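You operate a simulated robot arm through the tools that you are given. There is no shell and no other tool. Be economical: measure what you need, move in short steps, check, and stop when the job is done.

You are at the controls of a simulated robot arm. One attempt, no reset.

## Task
Shut the cold valve, swap the grey screen for the green one, then open the valve again.
Fine: the green screen goes into the screen housing; the grey one ends on the wash stand.

Only the result counts: the job must be done as asked and must still hold three seconds after the hand-in. Knocking over, shifting, dropping, spilling or breaking anything else fails it.

## Robot
A 6-joint arm with a two-finger parallel gripper, fixed in place. Base frame: the origin is at the foot of the arm, x ahead of it, y to its left, z up; the work surface is at about z = 0.85. Units: m, degrees, N and s.
With the tool pointing down near the work surface it reaches from about 0.12 to 0.84 m from the base axis. Its first joint turns from -115.0 to 115.0 degrees. Payload 4.2 kg.
The TCP is the grasp point between the finger pads, 0.023 m short of the fingertips. In the tool frame z runs along the fingers and y along their closing line. The gripper opens to 0.094 m. The fingers are 0.038 m wide and 0.01 m thick; the gripper's body (0.054 by 0.096 m) begins 0.039 m behind the TCP.
Orientation is that of the tool frame in the base frame, as a unit quaternion [x, y, z, w]. With the fingers straight down and closing along the base's y, the tool's x points along the base's -x, its y along +y and its z along -z.

## Interface
- The arm moves only by the tool jog_arm. Its argument "deltas" is a list that holds one entry, the list of rows, each a list of 7 numbers: the gripper command, from -1 (shut) to 1 (fully open), values between in proportion, then the shift along the base's x, y, z in m, then the turn, a rotation vector about the base's x, y, z in degrees. In form: [[[grip, dx, dy, dz, wx, wy, wz], ...]]. A call has 1 to 12 rows; each row shifts and turns the commanded pose from where the row before left it. A row lasts 0.2 s, in which the tool goes at most 0.05 m and 8.6 degrees; a call with a longer step from one row to the next is refused whole, and so is a gripper value outside its range. Where a pose cannot be reached the arm comes as near as it can. A force on the tool above 90 N (or 10 N above the force at the start of the call, whichever is more), or a blocked arm, ends the call early, and 0.2 s more pass. The fingers move at their own pace (about 0.108 m/s each) and stop on an object; they squeeze with about 28 N. The grip force told is the motor's: it shows also when the fingers shut on nothing. Time passes only in rows, and 0.2 s behind the last, so rows that do not move let the fingers close. It gives the time, the measured TCP pose, the force on the tool (base axes), the opening and the grip force at its end, in the units of the frame above (readings bear some noise).
- Cameras (640 x 400 px; columns grow to the right, rows downward): "scene" is fixed at [0.0461, 0.5044, 1.7015]; the picture's right is [-0.80, -0.60, 0.00], its down [-0.30, 0.40, -0.86] and it looks along [0.51, -0.69, -0.50] (base axes); focal length 341 px, centre (320, 200). "wrist" rides on the gripper at [-0.039, 0, -0.044] in the tool frame; the picture's right is [0.00, -1.00, 0.00], its down [0.97, 0.00, -0.24] and it looks along [0.24, 0.00, 0.97] (tool axes); focal length 218 px, centre (320, 200).
- camera(camera): a new picture of that camera. The clock stands still meanwhile.
- raise_lower(by): slides the trunk up (or, below 0, down) by that many m; the arm rides with it, the base frame stays. It gives what a move gives, with no picture.
- probe_pixels(camera, pixels): for up to 12 pixels [column, row] of the newest picture of that camera ("zoom" is the newest enlarged one), the place [x, y, z] in the base frame of the surface seen there, good to about 0.002 m, but the place of the scene camera against the robot may be out by one fixed shift of up to 0.012 m in any direction. The clock stands still meanwhile.
- close_up(camera, box): a new picture of the part [left, top, right, bottom] of that camera's present view, enlarged. The clock stands still meanwhile.
- sign_off(): hands the job in; it is judged then, once.

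Keep the steps short. Do not move on a guess: measure, check each grasp and each placing, and mend mistakes. In all there are 80 turns and 38 pictures (those below and enlarged ones count). Leave the gripper open and the arm clear of the work at the hand-in unless told otherwise, and finish with a single line.

The tools are called after "Emit:" as a command line: name --argument value ..., lists and objects as JSON in quotes. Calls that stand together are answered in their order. jog_arm: Moves the arm, as the interface text tells. Its arguments: {"type":"object","properties":{"deltas":{"type":"array"}},"required":["deltas"]} The other tools are called the same way: raise_lower (by) slides the trunk up or down; camera (camera) takes a picture; probe_pixels (camera, pixels) gives the place of the surface under pixels of a picture; close_up (camera, box) takes an enlarged picture of a part of a camera's view; sign_off () hands the job in.

At the start:

```text
time: 0.0
eef_pos: [0.6031, -0.0027, 1.3735]
orientation: [0.0, 1.0, -0.001, -0.001]
wrist_force: [0.4, 0.1, -0.2]
gripper_width: 0.094
finger_force: 0.1
trunk travel left (down, up): [-0.9, 0.09]
```

scene: 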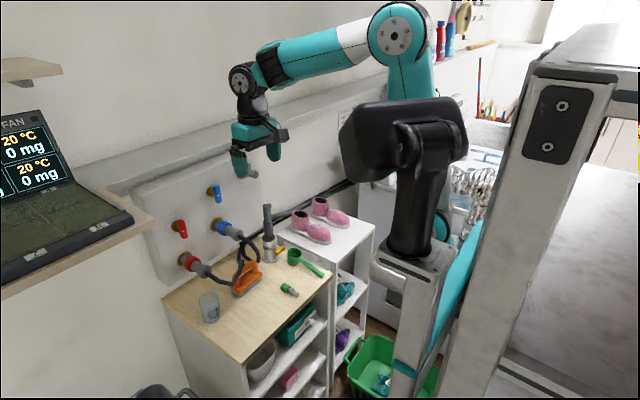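
wrist: 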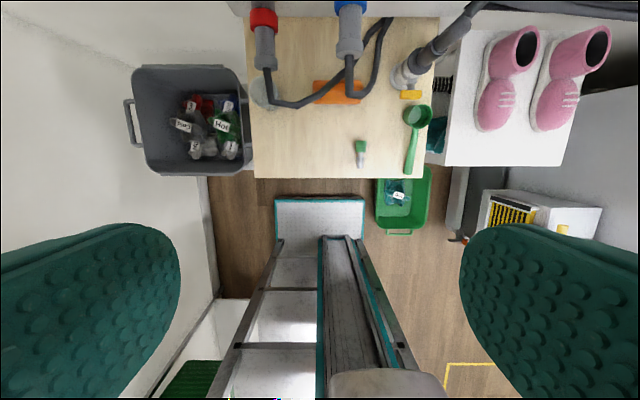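

I see a bench with red and blue hose valves on the wall, an orange part, a grey piece, a green screen and a green spoon-like tool. I'll enlarge the work area first.

Emit:
close_up --camera "scene" --box '[160, 170, 340, 340]'

Emit:
close_up --camera "wrist" --box '[230, 0, 450, 190]'

```text
2.35 times, centred on (250, 255) of scene
```

zoom: 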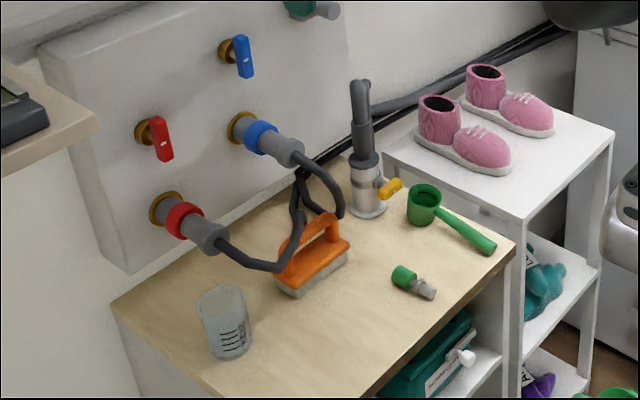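

```text
2.11 times, centred on (340, 95) of wrist
```

zoom: 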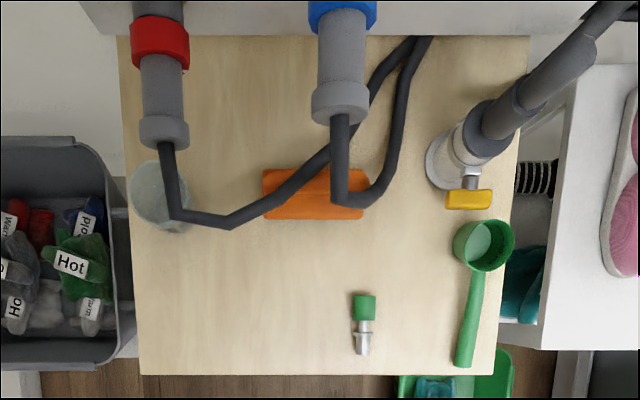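

I can't yet tell where the screen housing is, so I'll look closer at the standpipe with the yellow lever, the blue coupling and the green part.

Emit:
close_up --camera "scene" --box '[200, 175, 290, 270]'

Emit:
close_up --camera "scene" --box '[250, 235, 340, 300]'

Emit:
close_up --camera "wrist" --box '[330, 0, 450, 110]'

```text
4.21 times, centred on (245, 222) of scene
```

zoom: 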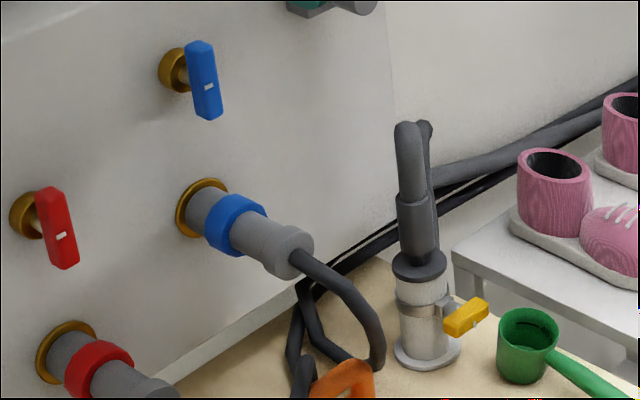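

```text
6.15 times, centred on (295, 268) of scene
```

zoom: 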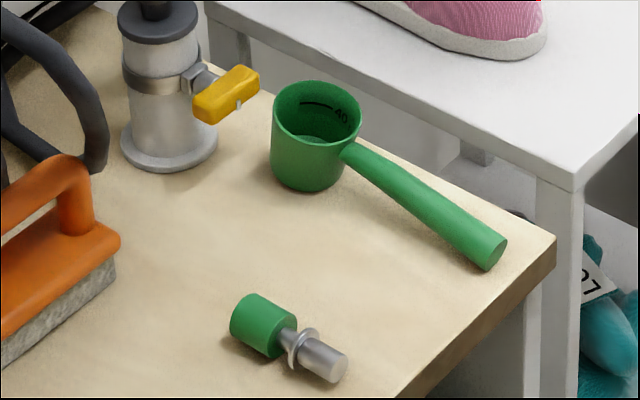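

```text
3.64 times, centred on (390, 55) of wrist
```

zoom: 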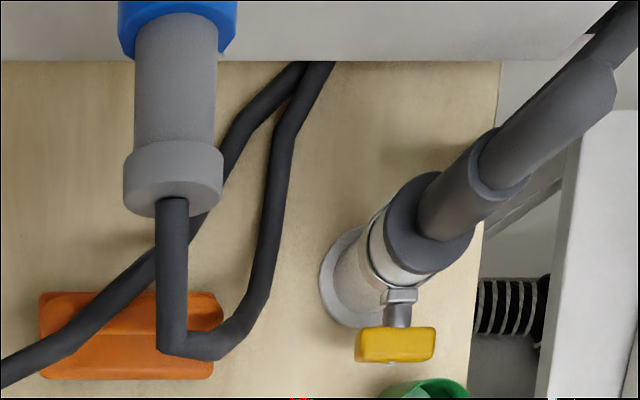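

The green part (a green head, a collar and a metal stem) looks like the spare screen. Next I'll check the teal box on the shelf under the bench, which has a pale knob, and the white appliance at right.

Emit:
close_up --camera "scene" --box '[235, 285, 345, 395]'

Emit:
close_up --camera "wrist" --box '[420, 140, 640, 280]'

Emit:
probe_pixels --camera "wrist" --pixels '[[300, 150], [361, 145], [360, 162], [350, 10], [350, 45], [334, 95], [400, 80], [411, 94], [268, 95], [262, 20], [415, 115], [500, 110]]'

Emit:
probe_pixels --camera "scene" --pixels '[[217, 194], [214, 189], [181, 229], [224, 228], [241, 236], [266, 210], [267, 240], [279, 251], [286, 287], [294, 292], [307, 323], [280, 340]]'

```text
3.64 times, centred on (290, 340) of scene
```

zoom: 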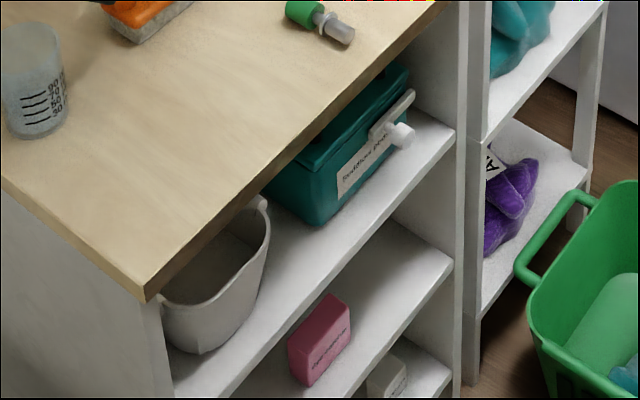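

```text
2.86 times, centred on (530, 210) of wrist
```

zoom: 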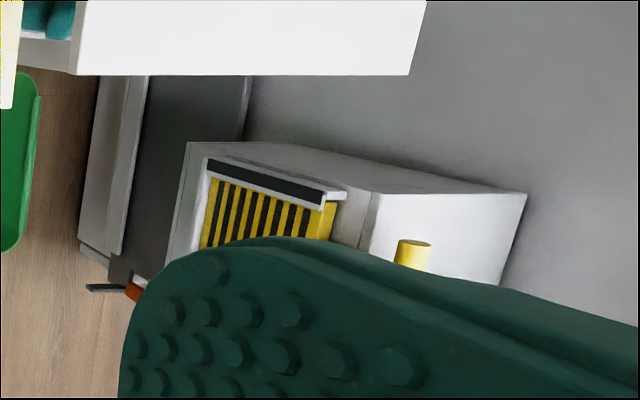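

```text
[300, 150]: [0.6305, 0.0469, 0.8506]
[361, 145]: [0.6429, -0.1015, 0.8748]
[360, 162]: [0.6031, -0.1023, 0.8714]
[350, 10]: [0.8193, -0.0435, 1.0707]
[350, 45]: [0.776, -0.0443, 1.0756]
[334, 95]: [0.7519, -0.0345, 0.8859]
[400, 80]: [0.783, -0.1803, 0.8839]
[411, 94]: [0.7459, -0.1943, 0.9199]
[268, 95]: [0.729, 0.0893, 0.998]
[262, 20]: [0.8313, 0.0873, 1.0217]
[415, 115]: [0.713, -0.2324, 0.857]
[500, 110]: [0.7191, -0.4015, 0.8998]
```

```text
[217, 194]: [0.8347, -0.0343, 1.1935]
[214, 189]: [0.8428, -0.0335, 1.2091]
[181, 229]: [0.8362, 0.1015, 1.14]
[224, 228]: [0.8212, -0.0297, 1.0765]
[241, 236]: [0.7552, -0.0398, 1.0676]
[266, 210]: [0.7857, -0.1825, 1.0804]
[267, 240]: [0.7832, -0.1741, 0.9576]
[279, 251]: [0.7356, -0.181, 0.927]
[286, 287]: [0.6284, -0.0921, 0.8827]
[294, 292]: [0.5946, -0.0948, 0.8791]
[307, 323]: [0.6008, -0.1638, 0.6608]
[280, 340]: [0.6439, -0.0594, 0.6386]
```

The standpipe (silver body, grey collar, yellow lever) may be the housing, but this view isn't enough to say. I'll back off, tilt the wrist camera forward and look at the wall and bench from the front.

Emit:
jog_arm --deltas '[[[1, -0.03, -0.01, -0.03, 0, -8, 0], [1, -0.03, -0.01, -0.03, 0, -8, 0], [1, -0.03, -0.01, -0.03, 0, -8, 0], [1, -0.03, -0.01, -0.03, 0, -8, 0], [1, -0.03, -0.01, -0.03, 0, -8, 0], [1, -0.03, -0.01, -0.03, 0, -8, 0]]]'

Emit:
camera --camera "wrist"

```text
time: 1.4
eef_pos: [0.5842, 0.0026, 1.2803]
orientation: [0.001, 0.914, -0.001, 0.407]
wrist_force: [-0.1, 0.0, 0.4]
gripper_width: 0.0942
finger_force: 0.1
out of reach, approached as far as the arm can: row 4, 5, 6
trunk travel left (down, up): [-0.9, 0.09]
```

```text
28 pictures are left
```

wrist: 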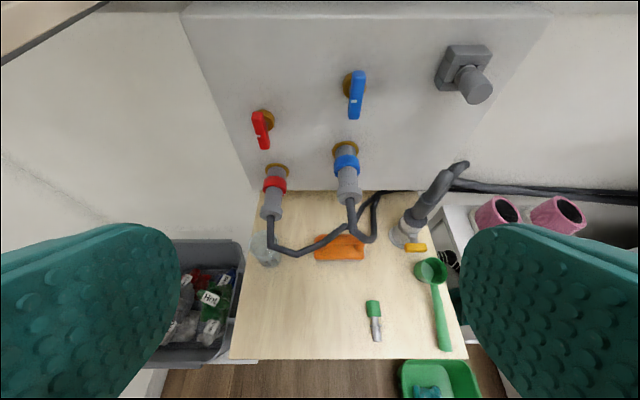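

There it is: at (465,75) a square grey housing is fixed to the wall panel, with a grey head sticking out. It was hidden behind the gripper before. I'll zoom in and probe it.

Emit:
close_up --camera "wrist" --box '[420, 30, 510, 120]'

Emit:
probe_pixels --camera "wrist" --pixels '[[478, 86], [465, 76], [452, 60], [484, 56], [446, 82], [490, 85], [357, 78], [354, 112], [358, 95], [344, 85], [420, 100], [347, 180]]'

Emit:
close_up --camera "wrist" --box '[320, 55, 390, 130]'

Emit:
close_up --camera "wrist" --box '[340, 280, 410, 350]'

Emit:
probe_pixels --camera "wrist" --pixels '[[372, 304], [373, 310], [374, 318], [375, 326], [376, 336], [378, 310], [365, 320], [420, 320], [300, 320]]'

```text
4.44 times, centred on (465, 75) of wrist
```

zoom: 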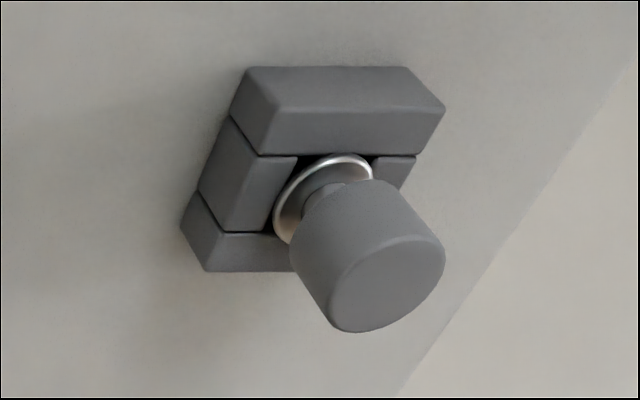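

```text
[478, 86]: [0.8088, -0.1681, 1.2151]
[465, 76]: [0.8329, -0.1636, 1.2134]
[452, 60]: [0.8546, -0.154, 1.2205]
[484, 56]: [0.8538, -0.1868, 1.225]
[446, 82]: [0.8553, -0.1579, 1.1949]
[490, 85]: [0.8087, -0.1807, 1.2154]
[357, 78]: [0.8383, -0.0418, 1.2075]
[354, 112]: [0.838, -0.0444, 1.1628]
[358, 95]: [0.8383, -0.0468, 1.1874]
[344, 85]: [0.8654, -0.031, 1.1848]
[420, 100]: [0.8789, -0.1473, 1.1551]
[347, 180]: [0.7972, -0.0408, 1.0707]
```

```text
5.33 times, centred on (355, 92) of wrist
```

zoom: 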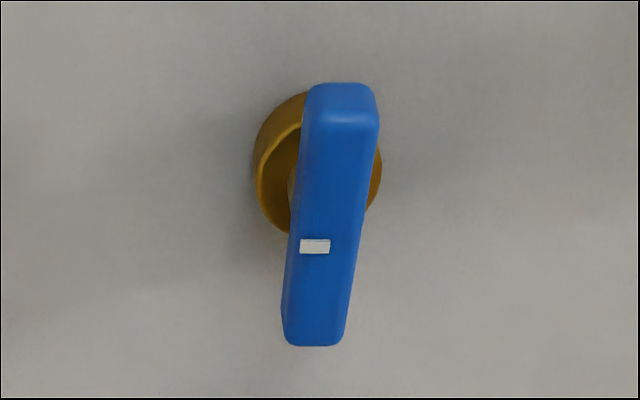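

```text
5.71 times, centred on (375, 315) of wrist
```

zoom: 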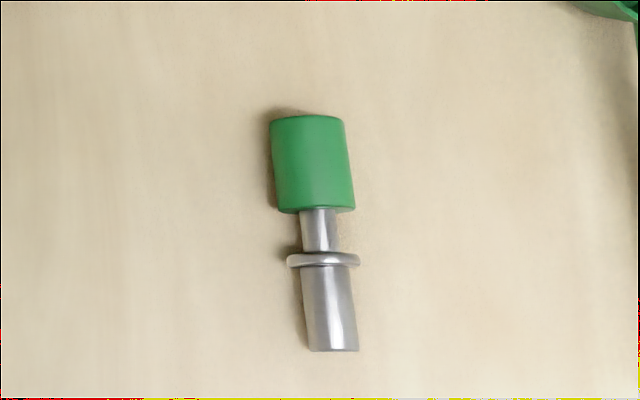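

```text
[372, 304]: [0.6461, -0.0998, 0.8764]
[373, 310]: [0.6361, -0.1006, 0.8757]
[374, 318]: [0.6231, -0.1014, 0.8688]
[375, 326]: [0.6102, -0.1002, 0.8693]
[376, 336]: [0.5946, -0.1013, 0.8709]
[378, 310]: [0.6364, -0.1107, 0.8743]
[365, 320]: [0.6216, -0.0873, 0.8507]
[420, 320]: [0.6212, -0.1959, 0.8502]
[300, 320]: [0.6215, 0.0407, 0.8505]
```

The grey screen's head sits at about (0.81–0.83, -0.168, 1.213) with its axis along x. The blue handle is at about (0.838, -0.045, 1.186) and vertical, so the valve is open. I need the tool level, pointing along +x. The last move ran out of reach, so I'll lower the trunk a little and then turn the tool level.

Emit:
raise_lower --by -0.2

Emit:
jog_arm --deltas '[[[1, 0, 0, 0.03, 0, 0, 0], [1, 0, 0, 0.03, 0, -8, 0], [1, 0, 0, 0.03, 0, -8, 0], [1, 0, 0, 0.03, 0, -8, 0], [1, 0, 0, 0, 0, -8, 0], [1, 0, 0, 0, 0, -8, 0]]]'

```text
time: 3.6
eef_pos: [0.584, 0.0023, 1.0822]
orientation: [0.0, 0.914, 0.0, 0.406]
wrist_force: [-0.8, 0.2, 0.5]
gripper_width: 0.094
finger_force: 0.1
trunk travel left (down, up): [-0.7, 0.29]
```

```text
time: 5.0
eef_pos: [0.613, 0.0174, 1.2222]
orientation: [0.001, 0.719, 0.0, 0.695]
wrist_force: [-0.2, -0.5, 0.3]
gripper_width: 0.094
finger_force: 0.0
out of reach, approached as far as the arm can: row 4, 5, 6
trunk travel left (down, up): [-0.7, 0.29]
```

The tool is almost level (about 2° short). I'll finish the turn, move to about (0.70, -0.045, 1.187) in front of the blue handle, and look.

Emit:
jog_arm --deltas '[[[1, 0.03, -0.02, -0.01, 0, 0, 0], [1, 0.03, -0.02, -0.01, 0, 0, 0], [1, 0.03, -0.02, -0.01, 0, 0, 0]]]'

Emit:
camera --camera "wrist"

```text
time: 5.8
eef_pos: [0.7032, -0.0411, 1.1932]
orientation: [0.0, 0.72, 0.0, 0.694]
wrist_force: [-0.7, -0.1, -0.1]
gripper_width: 0.0941
finger_force: 0.0
trunk travel left (down, up): [-0.7, 0.29]
```

```text
24 pictures are left
```

wrist: 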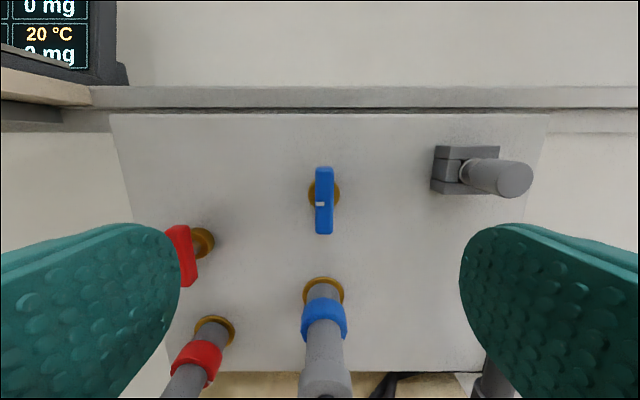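

I can see the handle at (324,200) and the grey screen at (500,178). I'll probe both for exact places.

Emit:
probe_pixels --camera "wrist" --pixels '[[324, 172], [324, 200], [324, 229], [317, 215], [331, 215], [337, 195], [312, 195], [400, 200], [319, 204], [515, 180], [490, 178], [515, 165]]'

Emit:
close_up --camera "wrist" --box '[290, 150, 360, 250]'

Emit:
close_up --camera "wrist" --box '[420, 135, 550, 215]'

Emit:
probe_pixels --camera "wrist" --pixels '[[515, 195], [500, 180], [530, 180], [448, 152], [438, 190], [485, 152], [455, 190], [455, 172], [480, 163], [480, 187]]'

```text
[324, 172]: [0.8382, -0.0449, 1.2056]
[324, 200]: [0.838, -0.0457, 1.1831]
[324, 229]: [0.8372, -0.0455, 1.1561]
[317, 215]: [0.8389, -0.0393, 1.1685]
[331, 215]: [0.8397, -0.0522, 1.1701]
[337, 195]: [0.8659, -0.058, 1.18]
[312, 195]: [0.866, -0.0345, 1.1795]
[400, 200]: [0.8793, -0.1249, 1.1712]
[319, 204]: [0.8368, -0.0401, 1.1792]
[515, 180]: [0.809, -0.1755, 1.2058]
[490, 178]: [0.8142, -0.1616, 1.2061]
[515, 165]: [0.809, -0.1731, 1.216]
```

```text
4.00 times, centred on (325, 200) of wrist
```

zoom: 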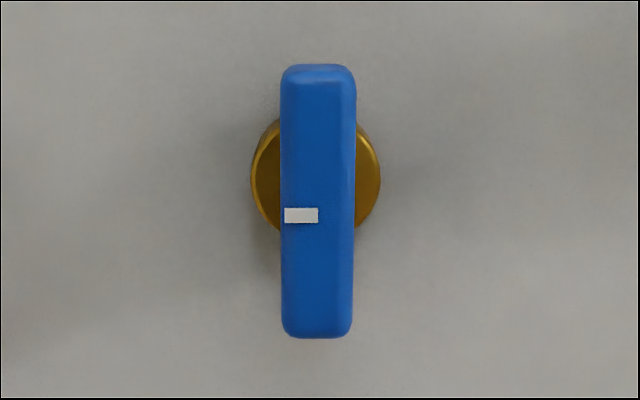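

```text
4.92 times, centred on (485, 175) of wrist
```

zoom: 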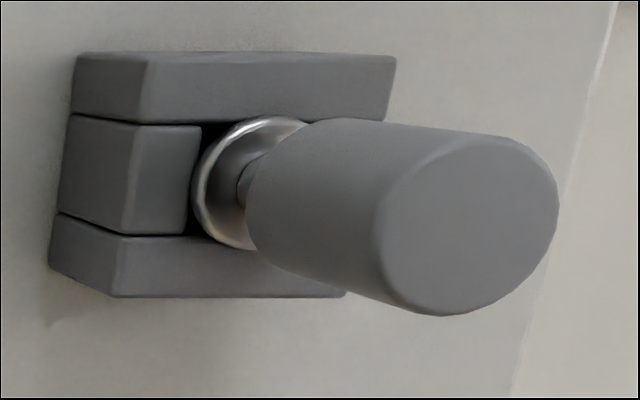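

```text
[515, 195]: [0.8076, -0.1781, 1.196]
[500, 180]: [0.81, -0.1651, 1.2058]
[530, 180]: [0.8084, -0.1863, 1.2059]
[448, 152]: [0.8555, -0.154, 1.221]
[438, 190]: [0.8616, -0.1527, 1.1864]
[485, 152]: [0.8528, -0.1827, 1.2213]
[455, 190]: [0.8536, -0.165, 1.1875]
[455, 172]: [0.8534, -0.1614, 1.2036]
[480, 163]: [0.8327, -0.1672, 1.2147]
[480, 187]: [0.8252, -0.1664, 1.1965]
```

The handle's middle is about (0.838 front, -0.0455, 1.180). It is 14 mm wide and the boss behind it starts at x 0.866. I'll half-open the fingers, level the tool and move in so the tips straddle the handle.

Emit:
jog_arm --deltas '[[[0, 0, -0.0045, -0.0132, 0, -2.1, 0], [0, 0.04, 0, 0, 0, 0, 0], [0, 0.04, 0, 0, 0, 0, 0], [0, 0.03, 0, 0, 0, 0, 0], [0, 0.02, 0, 0, 0, 0, 0], [0, 0, 0, 0, 0, 0, 0]]]'

Emit:
camera --camera "wrist"

```text
time: 7.2
eef_pos: [0.8342, -0.0461, 1.1791]
orientation: [0.0, 0.707, 0.0, 0.707]
wrist_force: [0.4, -0.4, -0.4]
gripper_width: 0.047
finger_force: 0.0
trunk travel left (down, up): [-0.7, 0.29]
```

```text
21 pictures are left
```

wrist: 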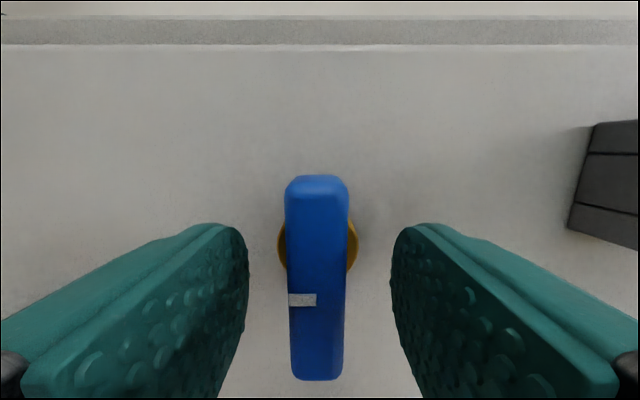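

The fingers straddle the handle. I'll close on it and try a small clockwise turn (+x rotation) to see whether it gives.

Emit:
jog_arm --deltas '[[[-1, 0, 0, 0, 0, 0, 0], [-1, 0, 0, 0, 0, 0, 0], [-1, 0, 0, 0, 0, 0, 0]]]'

Emit:
jog_arm --deltas '[[[-1, 0, 0, 0, 5, 0, 0], [-1, 0, 0, 0, 5, 0, 0], [-1, 0, 0, 0, 5, 0, 0]]]'

```text
time: 8.0
eef_pos: [0.8345, -0.0458, 1.1792]
orientation: [0.0, 0.707, 0.0, 0.707]
wrist_force: [1.4, 3.9, -0.9]
gripper_width: 0.0158
finger_force: 45.3
trunk travel left (down, up): [-0.7, 0.29]
```

```text
time: 8.8
eef_pos: [0.8337, -0.0447, 1.1789]
orientation: [0.093, 0.701, 0.093, 0.701]
wrist_force: [-3.8, 11.4, -1.8]
gripper_width: 0.0157
finger_force: 45.1
trunk travel left (down, up): [-0.7, 0.29]
```

It turns, with only about 11 N on the tool. I'll carry on towards 90° in steps.

Emit:
jog_arm --deltas '[[[-1, 0, 0, 0, 7.5, 0, 0], [-1, 0, 0, 0, 7.5, 0, 0], [-1, 0, 0, 0, 7.5, 0, 0], [-1, 0, 0, 0, 7.5, 0, 0]]]'

Emit:
camera --camera "wrist"

```text
time: 9.8
eef_pos: [0.8328, -0.0445, 1.1794]
orientation: [0.271, 0.653, 0.273, 0.653]
wrist_force: [-5.4, 17.7, 1.3]
gripper_width: 0.0157
finger_force: 45.2
trunk travel left (down, up): [-0.7, 0.29]
```

```text
20 pictures are left
```

wrist: 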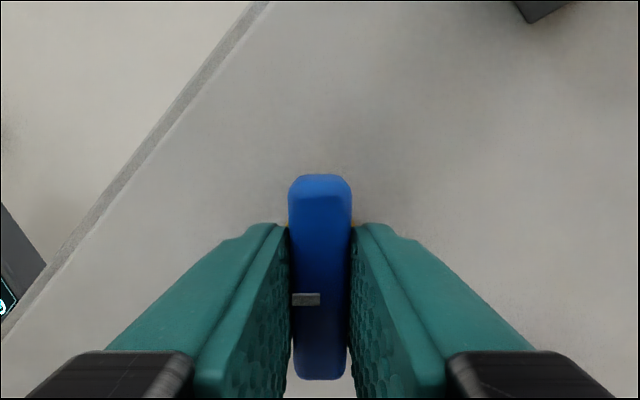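

The handle has turned 45° along with the gripper. I'll do the other 45°, nudging y slightly to relieve the side force.

Emit:
jog_arm --deltas '[[[-1, 0.001, -0.001, 0, 7.5, 0, 0], [-1, 0, 0, 0, 7.5, 0, 0], [-1, 0, 0, 0, 7.5, 0, 0], [-1, 0, 0, 0, 7.5, 0, 0], [-1, 0, 0, 0, 7.5, 0, 0], [-1, 0, 0, 0, 7.5, 0, 0], [-1, 0, 0, 0, 3, 0, 0]]]'

```text
time: 11.4
eef_pos: [0.8334, -0.0465, 1.1789]
orientation: [0.512, 0.487, 0.513, 0.487]
wrist_force: [-19.6, 24.7, 5.8]
gripper_width: 0.0166
finger_force: 45.2
trunk travel left (down, up): [-0.7, 0.29]
```

The tool is at 93° and the force is up to about 30 N, which suggests the stop is at 90°. I'll open the fingers, back off along -x and look.

Emit:
jog_arm --deltas '[[[-1, 0, 0, 0, -2, 0, 0], [0, 0, 0, 0, 0, 0, 0], [0, 0, 0, 0, 0, 0, 0], [0, -0.04, 0, 0, 0, 0, 0], [0, -0.05, 0, 0, 0, 0, 0], [0, -0.03, 0, 0, 0, 0, 0]]]'

Emit:
camera --camera "wrist"

```text
time: 12.8
eef_pos: [0.7158, -0.0472, 1.1783]
orientation: [0.505, 0.495, 0.504, 0.495]
wrist_force: [0.1, 0.0, 0.6]
gripper_width: 0.047
finger_force: 0.1
trunk travel left (down, up): [-0.7, 0.29]
```

```text
19 pictures are left
```

wrist: 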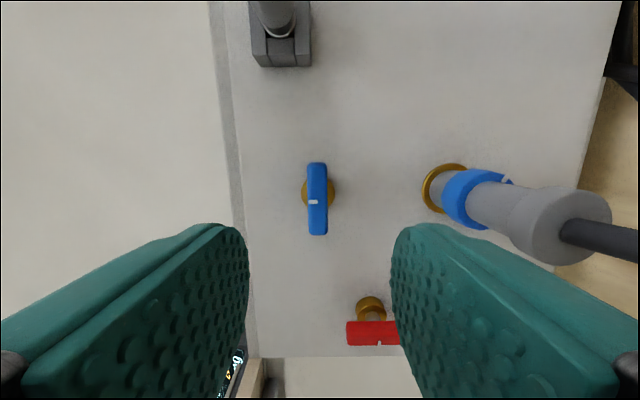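

The valve handle is now level, so it is shut. The grey screen's axis is at about y -0.175, z 1.206, with its head from x 0.809 to 0.837. I want to grip both screens from the side with the tool pointing down, and with the wrist camera on the -x side away from the wall. I'll rise and test whether the tool can be turned that way.

Emit:
jog_arm --deltas '[[[0, -0.01, 0, 0.04, 0, 0, 0], [0, -0.01, 0, 0.04, 0, 0, 0], [0, 0, 0, 0.03, 0, 8.5, 0], [0, 0, 0, 0.03, 0, 8.5, 0], [0, 0, 0, 0.02, 0, 8.5, 0], [0, 0, 0, 0, 0, 8.5, 0], [0, 0, 0, 0, 0, 8.5, 0], [0, 0, 0, 0, 0, 8.5, 0], [0, 0, 0, 0, 0, 8.5, 0], [0, 0, 0, 0, 0, 8.5, 0], [0, 0, 0, 0, 0, 8.5, 0], [0, 0, 0, 0, 0, 8.5, 0]]]'

Emit:
jog_arm --deltas '[[[0, 0, 0, 0, 0, 0, -8.5], [0, 0, 0, 0, 0, 0, -8.5], [0, 0, 0, 0, 0, 0, -8.5], [0, 0, 0, 0, 0, 0, -8.5], [0, 0, 0, 0, 0, 0, -8.5], [0, 0, 0, 0, 0, 0, -8.5], [0, 0, 0, 0, 0, 0, -8.5], [0, 0, 0, 0, 0, 0, -8.5], [0, 0, 0, 0, 0, 0, -8.5], [0, 0, 0, 0, 0, 0, -8.5], [0, 0, 0, 0, 0, 0, -5]]]'

```text
time: 15.4
eef_pos: [0.6983, -0.0425, 1.3395]
orientation: [0.711, 0.7, 0.057, 0.04]
wrist_force: [-1.2, 0.3, -0.5]
gripper_width: 0.047
finger_force: 0.0
out of reach, approached as far as the arm can: row 12
trunk travel left (down, up): [-0.7, 0.29]
```

```text
time: 17.8
eef_pos: [0.7305, -0.1363, 1.3667]
orientation: [0.999, 0.045, 0.026, 0.011]
wrist_force: [-0.6, 0.6, -0.3]
gripper_width: 0.0472
finger_force: 0.0
out of reach, approached as far as the arm can: row 6, 7, 8, 9, 10, 11
trunk travel left (down, up): [-0.7, 0.29]
```

The 180° turn is reachable, but the arm is high relative to the trunk, and the tool is a few degrees off. I'll raise the trunk and then square the tool up at a safe spot.

Emit:
raise_lower --by 0.15

Emit:
jog_arm --deltas '[[[0, 0, 0, -0.04, 0, 0, 0], [0, 0, 0, -0.04, 0, 0, 0], [0, 0, 0, -0.04, 0, 0, -5]]]'

```text
time: 19.5
eef_pos: [0.7312, -0.135, 1.5174]
orientation: [0.999, 0.047, 0.026, 0.01]
wrist_force: [-0.7, 0.0, 0.4]
gripper_width: 0.047
finger_force: 0.1
trunk travel left (down, up): [-0.85, 0.14]
```

```text
time: 20.3
eef_pos: [0.7303, -0.1381, 1.3983]
orientation: [1.0, 0.003, 0.026, 0.012]
wrist_force: [0.1, -0.4, -0.3]
gripper_width: 0.0473
finger_force: 0.1
trunk travel left (down, up): [-0.85, 0.14]
```

Next I'll square up the small tilt and move above the grey head, to about (0.821, -0.175, 1.32), to test the reach.

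Emit:
jog_arm --deltas '[[[0, 0.03, -0.012, -0.02, 1.4, 3, 0], [0, 0.03, -0.012, -0.02, 0, 0, 0], [0, 0.0307, -0.013, -0.038, 0, 0, 0], [0, 0, 0, 0, 0, 0, 0]]]'

Emit:
camera --camera "scene"

```text
refused: row 3 steps farther than a row can; nothing moved
```

```text
18 pictures are left
```

scene: 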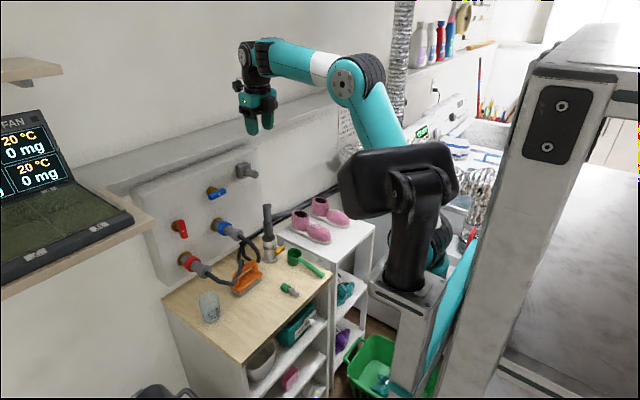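

That call was refused because one row was too long. The blue handle at (215,192) is clearly level. I'll send the move again in shorter rows.

Emit:
jog_arm --deltas '[[[0, 0.02, -0.009, -0.02, 1.4, 3, 0], [0, 0.02, -0.009, -0.02, 0, 0, 0], [0, 0.02, -0.009, -0.02, 0, 0, 0], [0, 0.02, -0.009, -0.02, 0, 0, 0], [0, 0.0107, -0.001, 0, 0, 0, 0], [0, 0, 0, 0, 0, 0, 0]]]'

Emit:
camera --camera "wrist"

```text
time: 21.7
eef_pos: [0.8209, -0.1721, 1.3178]
orientation: [1.0, 0.004, -0.001, 0.0]
wrist_force: [0.3, 0.2, 0.0]
gripper_width: 0.047
finger_force: 0.2
trunk travel left (down, up): [-0.85, 0.14]
```

```text
17 pictures are left
```

wrist: 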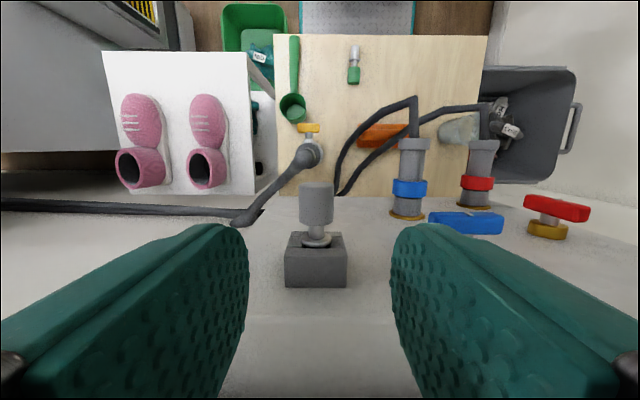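

The reach is good. From above I see the head at (316,205), the flange at (316,240) and the housing at (316,262). I'll probe them to fix the grip and, later, the insertion line.

Emit:
probe_pixels --camera "wrist" --pixels '[[316, 188], [316, 205], [316, 218], [303, 205], [329, 205], [316, 229], [316, 240], [290, 262], [342, 262], [316, 262], [316, 250], [302, 242]]'

Emit:
close_up --camera "wrist" --box '[266, 170, 366, 300]'

```text
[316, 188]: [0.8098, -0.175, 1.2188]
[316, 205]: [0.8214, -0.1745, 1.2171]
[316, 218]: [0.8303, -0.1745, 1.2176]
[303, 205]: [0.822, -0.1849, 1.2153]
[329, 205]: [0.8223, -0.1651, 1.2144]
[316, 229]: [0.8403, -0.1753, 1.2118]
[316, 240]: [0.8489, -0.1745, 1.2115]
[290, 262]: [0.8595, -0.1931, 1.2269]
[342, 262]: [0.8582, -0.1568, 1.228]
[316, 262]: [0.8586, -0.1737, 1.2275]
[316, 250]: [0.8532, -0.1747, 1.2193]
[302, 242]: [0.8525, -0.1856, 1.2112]
```

```text
3.08 times, centred on (316, 235) of wrist
```

zoom: 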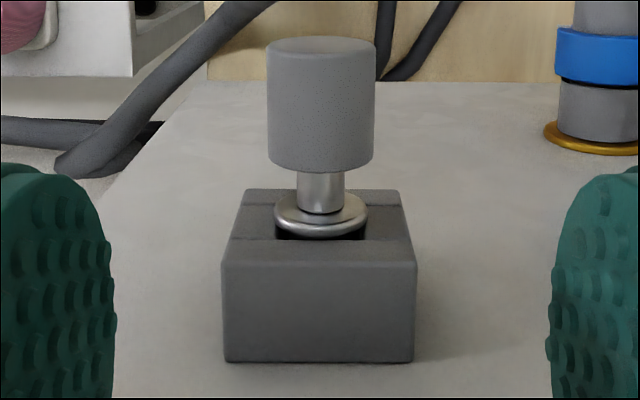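

The head's axis is at y -0.175, z 1.2055. I'll go down so its centre is 12 mm past the TCP, then close.

Emit:
jog_arm --deltas '[[[0, 0, -0.003, -0.03, 0, 0, 0], [0, 0, 0, -0.03, 0, 0, 0], [0, 0.001, 0, -0.025, 0, 0, 0], [0, 0, 0, -0.015, 0, 0, 0], [0, 0, 0, 0, 0, 0, 0], [-1, 0, 0, 0, 0, 0, 0], [-1, 0, 0, 0, 0, 0, 0], [-1, 0, 0, 0, 0, 0, 0]]]'

Emit:
camera --camera "wrist"

```text
time: 23.5
eef_pos: [0.8226, -0.1767, 1.2175]
orientation: [1.0, 0.004, -0.001, 0.0]
wrist_force: [-0.1, -0.6, -2.0]
gripper_width: 0.0246
finger_force: 27.7
trunk travel left (down, up): [-0.85, 0.14]
```

```text
15 pictures are left
```

wrist: 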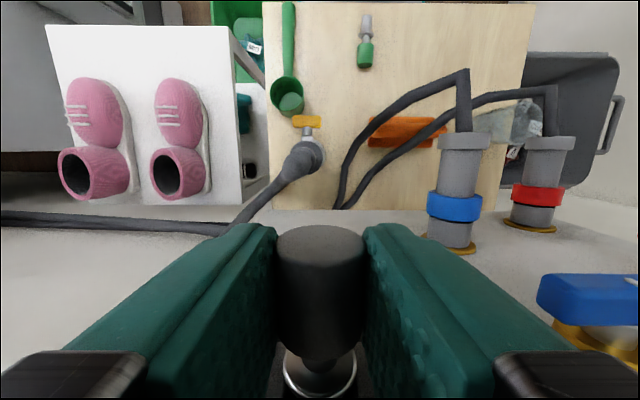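

The head is gripped (0.0246 m wide, 28 N). I'll pull it straight out along -x.

Emit:
jog_arm --deltas '[[[-1, -0.01, 0, 0, 0, 0, 0], [-1, -0.01, 0, 0, 0, 0, 0], [-1, -0.015, 0, 0, 0, 0, 0], [-1, -0.02, 0, 0, 0, 0, 0], [-1, -0.03, 0, 0, 0, 0, 0]]]'

Emit:
camera --camera "wrist"

```text
time: 24.7
eef_pos: [0.7371, -0.1751, 1.2174]
orientation: [1.0, 0.004, -0.001, 0.0]
wrist_force: [1.1, -0.1, -0.8]
gripper_width: 0.0245
finger_force: 28.1
trunk travel left (down, up): [-0.85, 0.14]
```

```text
14 pictures are left
```

wrist: 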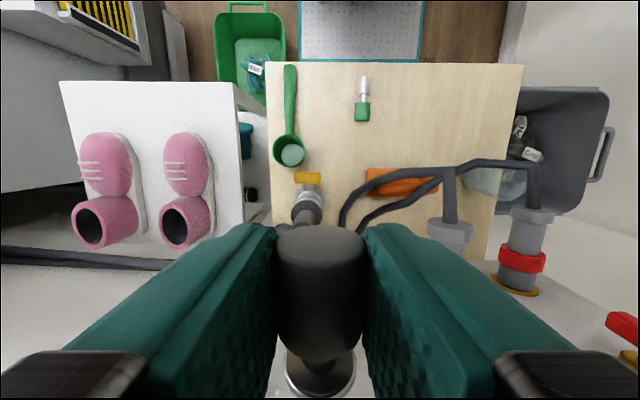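

The grey screen is out and firmly held. I'll carry it over the clear patch of the bench near (0.63, 0.04), away from the hoses, brush and green screen, and start down.

Emit:
jog_arm --deltas '[[[-1, -0.036, 0.02, 0, 0, 0, 0], [-1, -0.036, 0.03, 0, 0, 0, 0], [-1, -0.035, 0.03, 0, 0, 0, 0], [-1, 0, 0.045, -0.02, 0, 0, 0], [-1, 0, 0.045, -0.02, 0, 0, 0], [-1, 0, 0.045, -0.02, 0, 0, 0], [-1, 0, 0, -0.045, 0, 0, 0], [-1, 0, 0, -0.045, 0, 0, 0], [-1, 0, 0, -0.045, 0, 0, 0], [-1, 0, 0, -0.045, 0, 0, 0], [-1, 0, 0, -0.04, 0, 0, 0]]]'

Emit:
camera --camera "wrist"

```text
time: 27.1
eef_pos: [0.6201, -0.1454, 0.9457]
orientation: [1.0, 0.007, 0.0, -0.002]
wrist_force: [-0.2, -0.7, 0.0]
gripper_width: 0.0247
finger_force: 28.6
out of reach, approached as far as the arm can: row 2, 3, 4, 5, 6
trunk travel left (down, up): [-0.85, 0.14]
```

```text
13 pictures are left
```

wrist: 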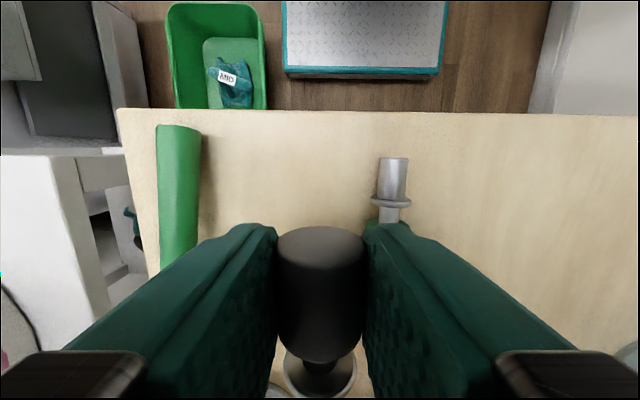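

The wrist joint limit kept it at y -0.145; it is still held and clear at z 0.946. I don't need the full 180° turn to lay the grey screen down. I'll rise, turn back 90° and move to y≈0.03.

Emit:
jog_arm --deltas '[[[-1, 0, 0, 0.04, 0, 0, 8.5], [-1, 0, 0, 0.02, 0, 0, 8.5], [-1, 0, 0.01, 0, 0, 0, 8.5], [-1, 0, 0.01, 0, 0, 0, 8.5], [-1, 0, 0.02, 0, 0, 0, 8.5], [-1, 0, 0.02, 0, 0, 0, 8.5], [-1, 0, 0.02, 0, 0, 0, 8.5], [-1, 0, 0.02, 0, 0, 0, 8.5], [-1, 0, 0.02, 0, 0, 0, 8.5], [-1, 0, 0.02, 0, 0, 0, 8.5], [-1, 0.01, 0.03, 0, 0, 0, 5], [-1, 0.01, 0.005, 0, 0, 0, 0]]]'

Emit:
camera --camera "wrist"

```text
time: 29.7
eef_pos: [0.6401, 0.0323, 1.0067]
orientation: [0.704, 0.71, 0.0, 0.0]
wrist_force: [0.5, -0.4, 0.5]
gripper_width: 0.0247
finger_force: 28.2
trunk travel left (down, up): [-0.85, 0.14]
```

```text
12 pictures are left
```

wrist: 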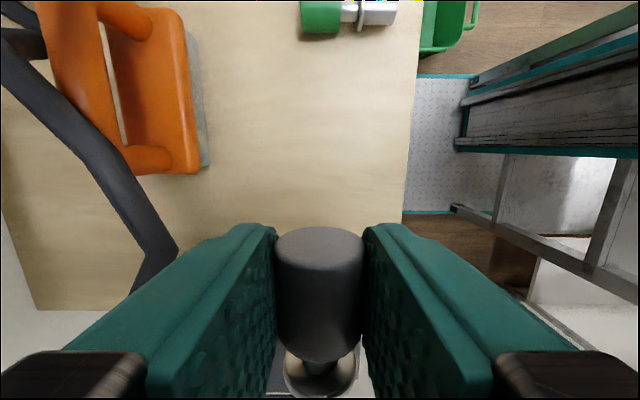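

The patch below is clear. I'll go down to just above the bench.

Emit:
jog_arm --deltas '[[[-1, 0, 0, -0.045, 0, 0, 0], [-1, 0, 0, -0.045, 0, 0, 0], [-1, 0, 0, -0.03, 0, 0, 0], [-1, 0, 0, -0.0085, 0, 0, 0], [-1, 0, 0, 0, 0, 0, 0]]]'

Emit:
jog_arm --deltas '[[[-1, 0, 0, -0.001, 0, 0, 0], [-1, 0, 0, -0.001, 0, 0, 0]]]'

```text
time: 30.9
eef_pos: [0.64, 0.0317, 0.8777]
orientation: [0.704, 0.71, -0.001, 0.001]
wrist_force: [-0.4, 0.0, -0.9]
gripper_width: 0.0247
finger_force: 28.5
trunk travel left (down, up): [-0.85, 0.14]
```

```text
time: 31.5
eef_pos: [0.6401, 0.0325, 0.8769]
orientation: [0.704, 0.71, 0.0, 0.001]
wrist_force: [-0.2, -0.6, 0.9]
gripper_width: 0.0245
finger_force: 28.1
trunk travel left (down, up): [-0.85, 0.14]
```

No contact yet; I'll lower by another millimetre or two, watching the upward force.

Emit:
jog_arm --deltas '[[[-1, 0, 0, -0.001, 0, 0, 0], [-1, 0, 0, -0.001, 0, 0, 0]]]'

```text
time: 32.1
eef_pos: [0.6401, 0.0327, 0.8746]
orientation: [0.705, 0.709, 0.0, 0.001]
wrist_force: [-1.7, -1.6, 13.2]
gripper_width: 0.0248
finger_force: 28.0
trunk travel left (down, up): [-0.85, 0.14]
```

Contact: 13 N up. I'll open the fingers gently to 0.047 and rise straight up.

Emit:
jog_arm --deltas '[[[-0.4, 0, 0, 0.0005, 0, 0, 0], [-0.3, 0, 0, 0, 0, 0, 0], [-0.1, 0, 0, 0, 0, 0, 0], [0, 0, 0, 0, 0, 0, 0], [0, 0, 0, 0.02, 0, 0, 0], [0, 0, 0, 0.04, 0, 0, 0], [0, 0, 0, 0.04, 0, 0, 0], [0, 0, -0.03, 0.03, 0, 0, 0]]]'

Emit:
camera --camera "wrist"

```text
time: 33.9
eef_pos: [0.6399, 0.0029, 1.004]
orientation: [0.705, 0.71, 0.0, 0.001]
wrist_force: [0.0, -0.1, 0.1]
gripper_width: 0.047
finger_force: 0.1
trunk travel left (down, up): [-0.85, 0.14]
```

```text
11 pictures are left
```

wrist: 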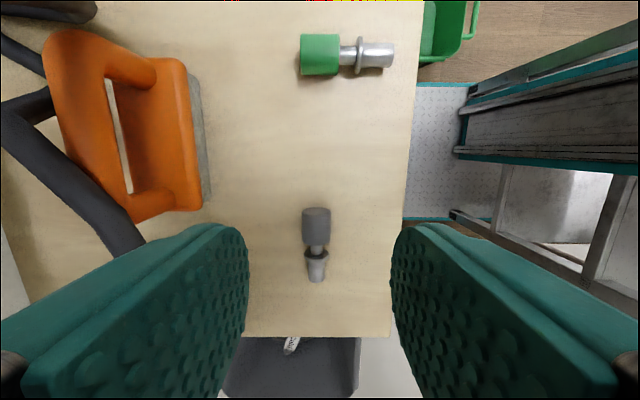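

The grey screen lies steady on the bench at (316,240). Next I'll probe the green screen at (320,55) from this view.

Emit:
probe_pixels --camera "wrist" --pixels '[[303, 55], [320, 50], [337, 55], [320, 40], [320, 68], [348, 55], [359, 55], [375, 55], [392, 53], [316, 225], [316, 275]]'

```text
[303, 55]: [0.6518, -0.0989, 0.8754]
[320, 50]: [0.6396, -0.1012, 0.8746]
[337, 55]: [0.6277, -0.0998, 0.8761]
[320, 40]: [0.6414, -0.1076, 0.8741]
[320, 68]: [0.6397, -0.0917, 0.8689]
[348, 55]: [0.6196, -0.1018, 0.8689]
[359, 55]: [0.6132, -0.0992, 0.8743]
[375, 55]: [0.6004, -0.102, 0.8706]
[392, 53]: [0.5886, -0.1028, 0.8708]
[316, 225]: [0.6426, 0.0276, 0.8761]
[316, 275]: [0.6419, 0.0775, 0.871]
```

The green head's centre is at (0.6395, -0.1005), axis z ≈ 0.8633, lined up along x. I'll turn the tool back 90° so the fingers close along y, and stand above it.

Emit:
jog_arm --deltas '[[[0, 0, -0.01, 0, 0, 0, 8.5], [0, 0, -0.01, 0, 0, 0, 8.5], [0, 0, -0.01, 0, 0, 0, 8.5], [0, 0, -0.01, 0, 0, 0, 8.5], [0, 0, -0.01, 0, 0, 0, 8.5], [0, 0, -0.01, 0, 0, 0, 8.5], [0, 0, -0.01, 0, 0, 0, 8.5], [0, 0, -0.01, 0, 0, 0, 8.5], [0, 0, -0.01, 0, 0, 0, 8.5], [0, 0, -0.0135, 0, 0, 0, 8.5], [0, 0, 0, 0, 0, 0, 4.6]]]'

Emit:
camera --camera "wrist"

```text
time: 36.3
eef_pos: [0.6392, -0.1023, 1.0045]
orientation: [-0.001, 1.0, 0.0, 0.001]
wrist_force: [0.1, 0.1, 0.5]
gripper_width: 0.0468
finger_force: 0.0
trunk travel left (down, up): [-0.85, 0.14]
```

```text
10 pictures are left
```

wrist: 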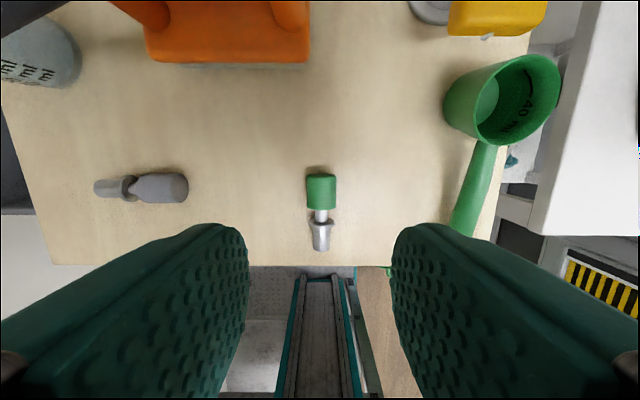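

The green screen is centred under the fingers, lying straight. I'll go down to TCP z 0.876 and grip its head.

Emit:
jog_arm --deltas '[[[0, 0, 0.0015, -0.045, 0, 0, 0], [0, 0, 0, -0.045, 0, 0, 0], [0, 0, 0, -0.03, 0, 0, 0], [0, 0, 0, -0.0085, 0, 0, 0], [0, 0, 0, 0, 0, 0, 0], [-1, 0, 0, 0, 0, 0, 0], [-1, 0, 0, 0, 0, 0, 0], [-1, 0, 0, 0, 0, 0, 0]]]'

```text
time: 38.1
eef_pos: [0.6404, -0.1009, 0.876]
orientation: [0.0, 1.0, 0.0, 0.001]
wrist_force: [0.1, 0.2, 0.9]
gripper_width: 0.0245
finger_force: 27.7
trunk travel left (down, up): [-0.85, 0.14]
```

Gripped (0.0245 m wide, 28 N). I'll lift straight up, then check.

Emit:
jog_arm --deltas '[[[-1, 0, 0, 0.03, 0, 0, 0], [-1, 0, 0, 0.045, 0, 0, 0], [-1, 0, 0, 0.045, 0, 0, 0], [-1, 0, 0, 0.045, 0, 0, 0], [-1, 0, 0, 0.045, 0, 0, 0], [-1, 0, 0, 0.045, 0, 0, 0], [-1, 0, 0, 0.045, 0, 0, 0], [-1, 0, 0, 0.045, 0, 0, 0], [-1, 0.02, -0.03, 0.01, 0, 0, 0], [-1, 0.02, -0.03, 0, 0, 0, 0], [-1, 0.02, -0.03, 0, 0, 0, 0]]]'

Emit:
jog_arm --deltas '[[[-1, 0, 0, 0, 0, 0, -8.5], [-1, 0, 0, 0, 0, 0, -8.5], [-1, 0, 0, 0, 0, 0, -8.5], [-1, 0, 0, 0, 0, 0, -8.5], [-1, 0, 0, 0, 0, 0, -8.5], [-1, 0, 0, 0, 0, 0, -8.5], [-1, 0, 0, 0, 0, 0, -8.5], [-1, 0, 0, 0, 0, 0, -8.5], [-1, 0, 0, 0, 0, 0, -8.5], [-1, 0, 0, 0, 0, 0, -8.5], [-1, 0, 0, 0, 0, 0, -8.5]]]'

```text
time: 40.5
eef_pos: [0.6995, -0.1922, 1.2319]
orientation: [0.0, 1.0, 0.0, 0.002]
wrist_force: [-0.2, 0.3, -1.2]
gripper_width: 0.0246
finger_force: 28.0
trunk travel left (down, up): [-0.85, 0.14]
```

```text
time: 42.9
eef_pos: [0.6998, -0.1909, 1.2315]
orientation: [0.73, 0.684, -0.001, 0.001]
wrist_force: [-0.1, 0.0, -0.3]
gripper_width: 0.0246
finger_force: 28.2
trunk travel left (down, up): [-0.85, 0.14]
```

Halfway round and still held. I'll do the remaining 86° and move to the staging point (0.75, -0.175, 1.218) on the housing's axis.

Emit:
jog_arm --deltas '[[[-1, 0, 0, 0, 0, 0, -8.5], [-1, 0, 0, 0, 0, 0, -8.5], [-1, 0, 0, 0, 0, 0, -8.5], [-1, 0, 0, 0, 0, 0, -8.5], [-1, 0, 0, 0, 0, 0, -8.5], [-1, 0, 0, 0, 0, 0, -8.5], [-1, 0, 0, 0, 0, 0, -8.5], [-1, 0, 0, 0, 0, 0, -8.5], [-1, 0, 0, 0, 0, 0, -8.5], [-1, 0.025, 0.008, 0, 0, 0, -8.5], [-1, 0.025, 0.008, -0.0135, 0, 0, -1.3], [-1, 0, 0, 0, 0, 0, 0]]]'

Emit:
camera --camera "wrist"

```text
time: 45.5
eef_pos: [0.7497, -0.1749, 1.2175]
orientation: [1.0, 0.0, 0.0, -0.001]
wrist_force: [-0.1, -0.3, -0.8]
gripper_width: 0.0244
finger_force: 28.6
trunk travel left (down, up): [-0.85, 0.14]
```

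```text
9 pictures are left
```

wrist: 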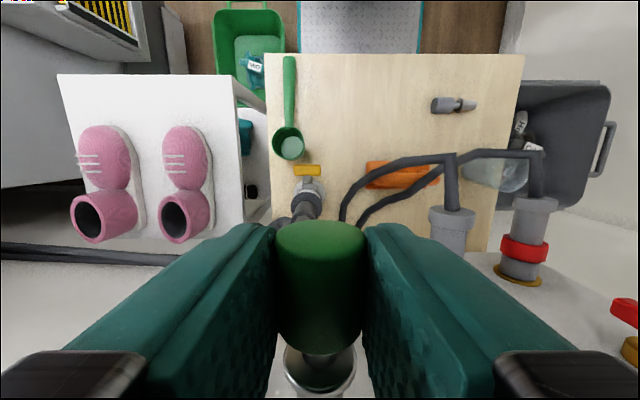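

The green screen is held the same way the grey was. I'll probe its head to check axis height and sideways position before insertion.

Emit:
probe_pixels --camera "wrist" --pixels '[[320, 235], [320, 255], [320, 275], [320, 300], [320, 325], [320, 345], [300, 310], [342, 310], [320, 365], [320, 385], [290, 310], [352, 310]]'

Emit:
close_up --camera "scene" --box '[215, 130, 295, 200]'

```text
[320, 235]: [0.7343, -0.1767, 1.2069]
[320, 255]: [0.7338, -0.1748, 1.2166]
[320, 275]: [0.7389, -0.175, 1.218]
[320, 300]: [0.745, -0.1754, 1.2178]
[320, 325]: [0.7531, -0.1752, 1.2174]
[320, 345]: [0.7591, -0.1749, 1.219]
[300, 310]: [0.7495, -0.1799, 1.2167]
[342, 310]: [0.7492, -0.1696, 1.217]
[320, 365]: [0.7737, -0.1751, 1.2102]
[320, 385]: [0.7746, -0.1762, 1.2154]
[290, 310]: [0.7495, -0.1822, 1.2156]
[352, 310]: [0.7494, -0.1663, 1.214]
```

```text
5.71 times, centred on (255, 165) of scene
```

zoom: 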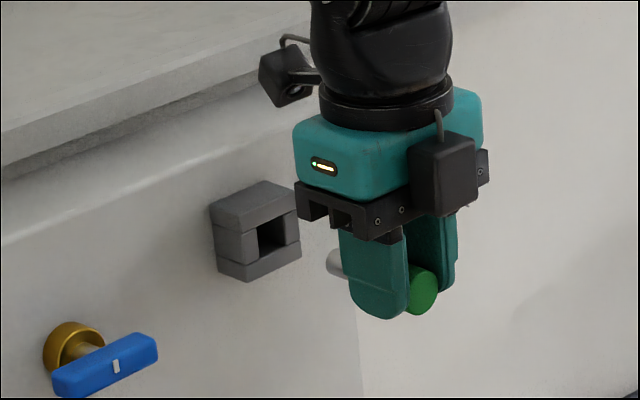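

The axis is at y -0.175 and z 1.2055, matching the housing. The head face is at x 0.734, so it should seat with the TCP near x 0.8245. I'll push in slowly.

Emit:
jog_arm --deltas '[[[-1, 0.03, 0, 0.0003, 0, 0, 0], [-1, 0.015, 0, 0, 0, 0, 0], [-1, 0.008, 0, 0, 0, 0, 0], [-1, 0.008, 0, 0, 0, 0, 0], [-1, 0.008, 0, 0, 0, 0, 0], [-1, 0, 0, 0, 0, 0, 0]]]'

```text
time: 46.9
eef_pos: [0.8179, -0.1754, 1.2162]
orientation: [1.0, 0.002, -0.001, 0.0]
wrist_force: [-4.9, -0.8, -1.5]
gripper_width: 0.0247
finger_force: 27.7
trunk travel left (down, up): [-0.85, 0.14]
```

It's sliding in at x 0.818 with only 5 N. I'll continue to the seat in small steps.

Emit:
jog_arm --deltas '[[[-1, 0.003, 0, 0.0008, 0, 0, 0], [-1, 0.002, 0, 0, 0, 0, 0], [-1, 0.002, 0, 0, 0, 0, 0], [-1, 0.001, 0, 0, 0, 0, 0]]]'

Emit:
close_up --camera "wrist" --box '[220, 200, 420, 400]'

```text
time: 47.9
eef_pos: [0.826, -0.1751, 1.2179]
orientation: [1.0, 0.001, -0.003, 0.001]
wrist_force: [-21.8, 0.4, -8.8]
gripper_width: 0.0247
finger_force: 27.9
trunk travel left (down, up): [-0.85, 0.14]
```

```text
2.00 times, centred on (320, 300) of wrist
```

zoom: 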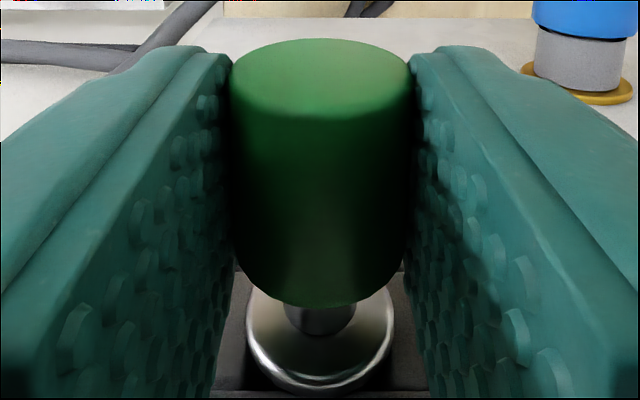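

22 N of push at x 0.826 means the flange is seated. I'll open the fingers gently and rise straight up, then look.

Emit:
jog_arm --deltas '[[[-1, -0.0005, 0, 0, 0, 0, 0], [-0.4, 0, 0, 0, 0, 0, 0], [-0.2, 0, 0, 0, 0, 0, 0], [0, 0, 0, 0, 0, 0, 0], [0, 0, 0, 0, 0, 0, 0], [0, 0, 0, 0.02, 0, 0, 0], [0, 0, 0, 0.04, 0, 0, 0], [0, 0, 0, 0.04, 0, 0, 0]]]'

Emit:
close_up --camera "wrist" --box '[266, 170, 366, 300]'

Emit:
probe_pixels --camera "zoom" --pixels '[[320, 70], [320, 100], [320, 140], [320, 215], [320, 300]]'

```text
time: 49.7
eef_pos: [0.8259, -0.1759, 1.3192]
orientation: [1.0, 0.002, -0.001, 0.0]
wrist_force: [-0.2, -0.4, -0.5]
gripper_width: 0.047
finger_force: 0.0
trunk travel left (down, up): [-0.85, 0.14]
```

```text
3.08 times, centred on (316, 235) of wrist
```

zoom: 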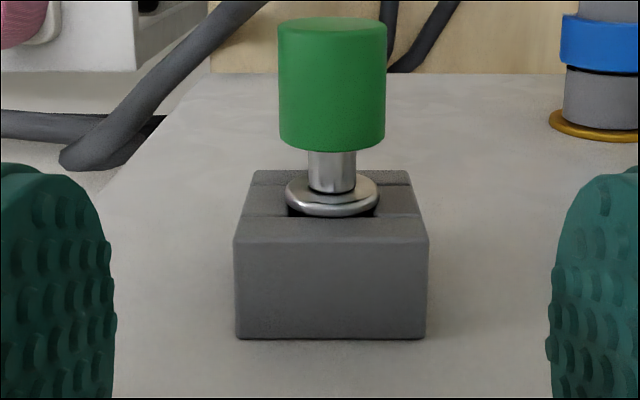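

```text
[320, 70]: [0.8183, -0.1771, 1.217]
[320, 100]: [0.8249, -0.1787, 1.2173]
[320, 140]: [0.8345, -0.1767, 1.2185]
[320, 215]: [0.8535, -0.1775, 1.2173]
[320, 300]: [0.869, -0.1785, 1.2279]
```

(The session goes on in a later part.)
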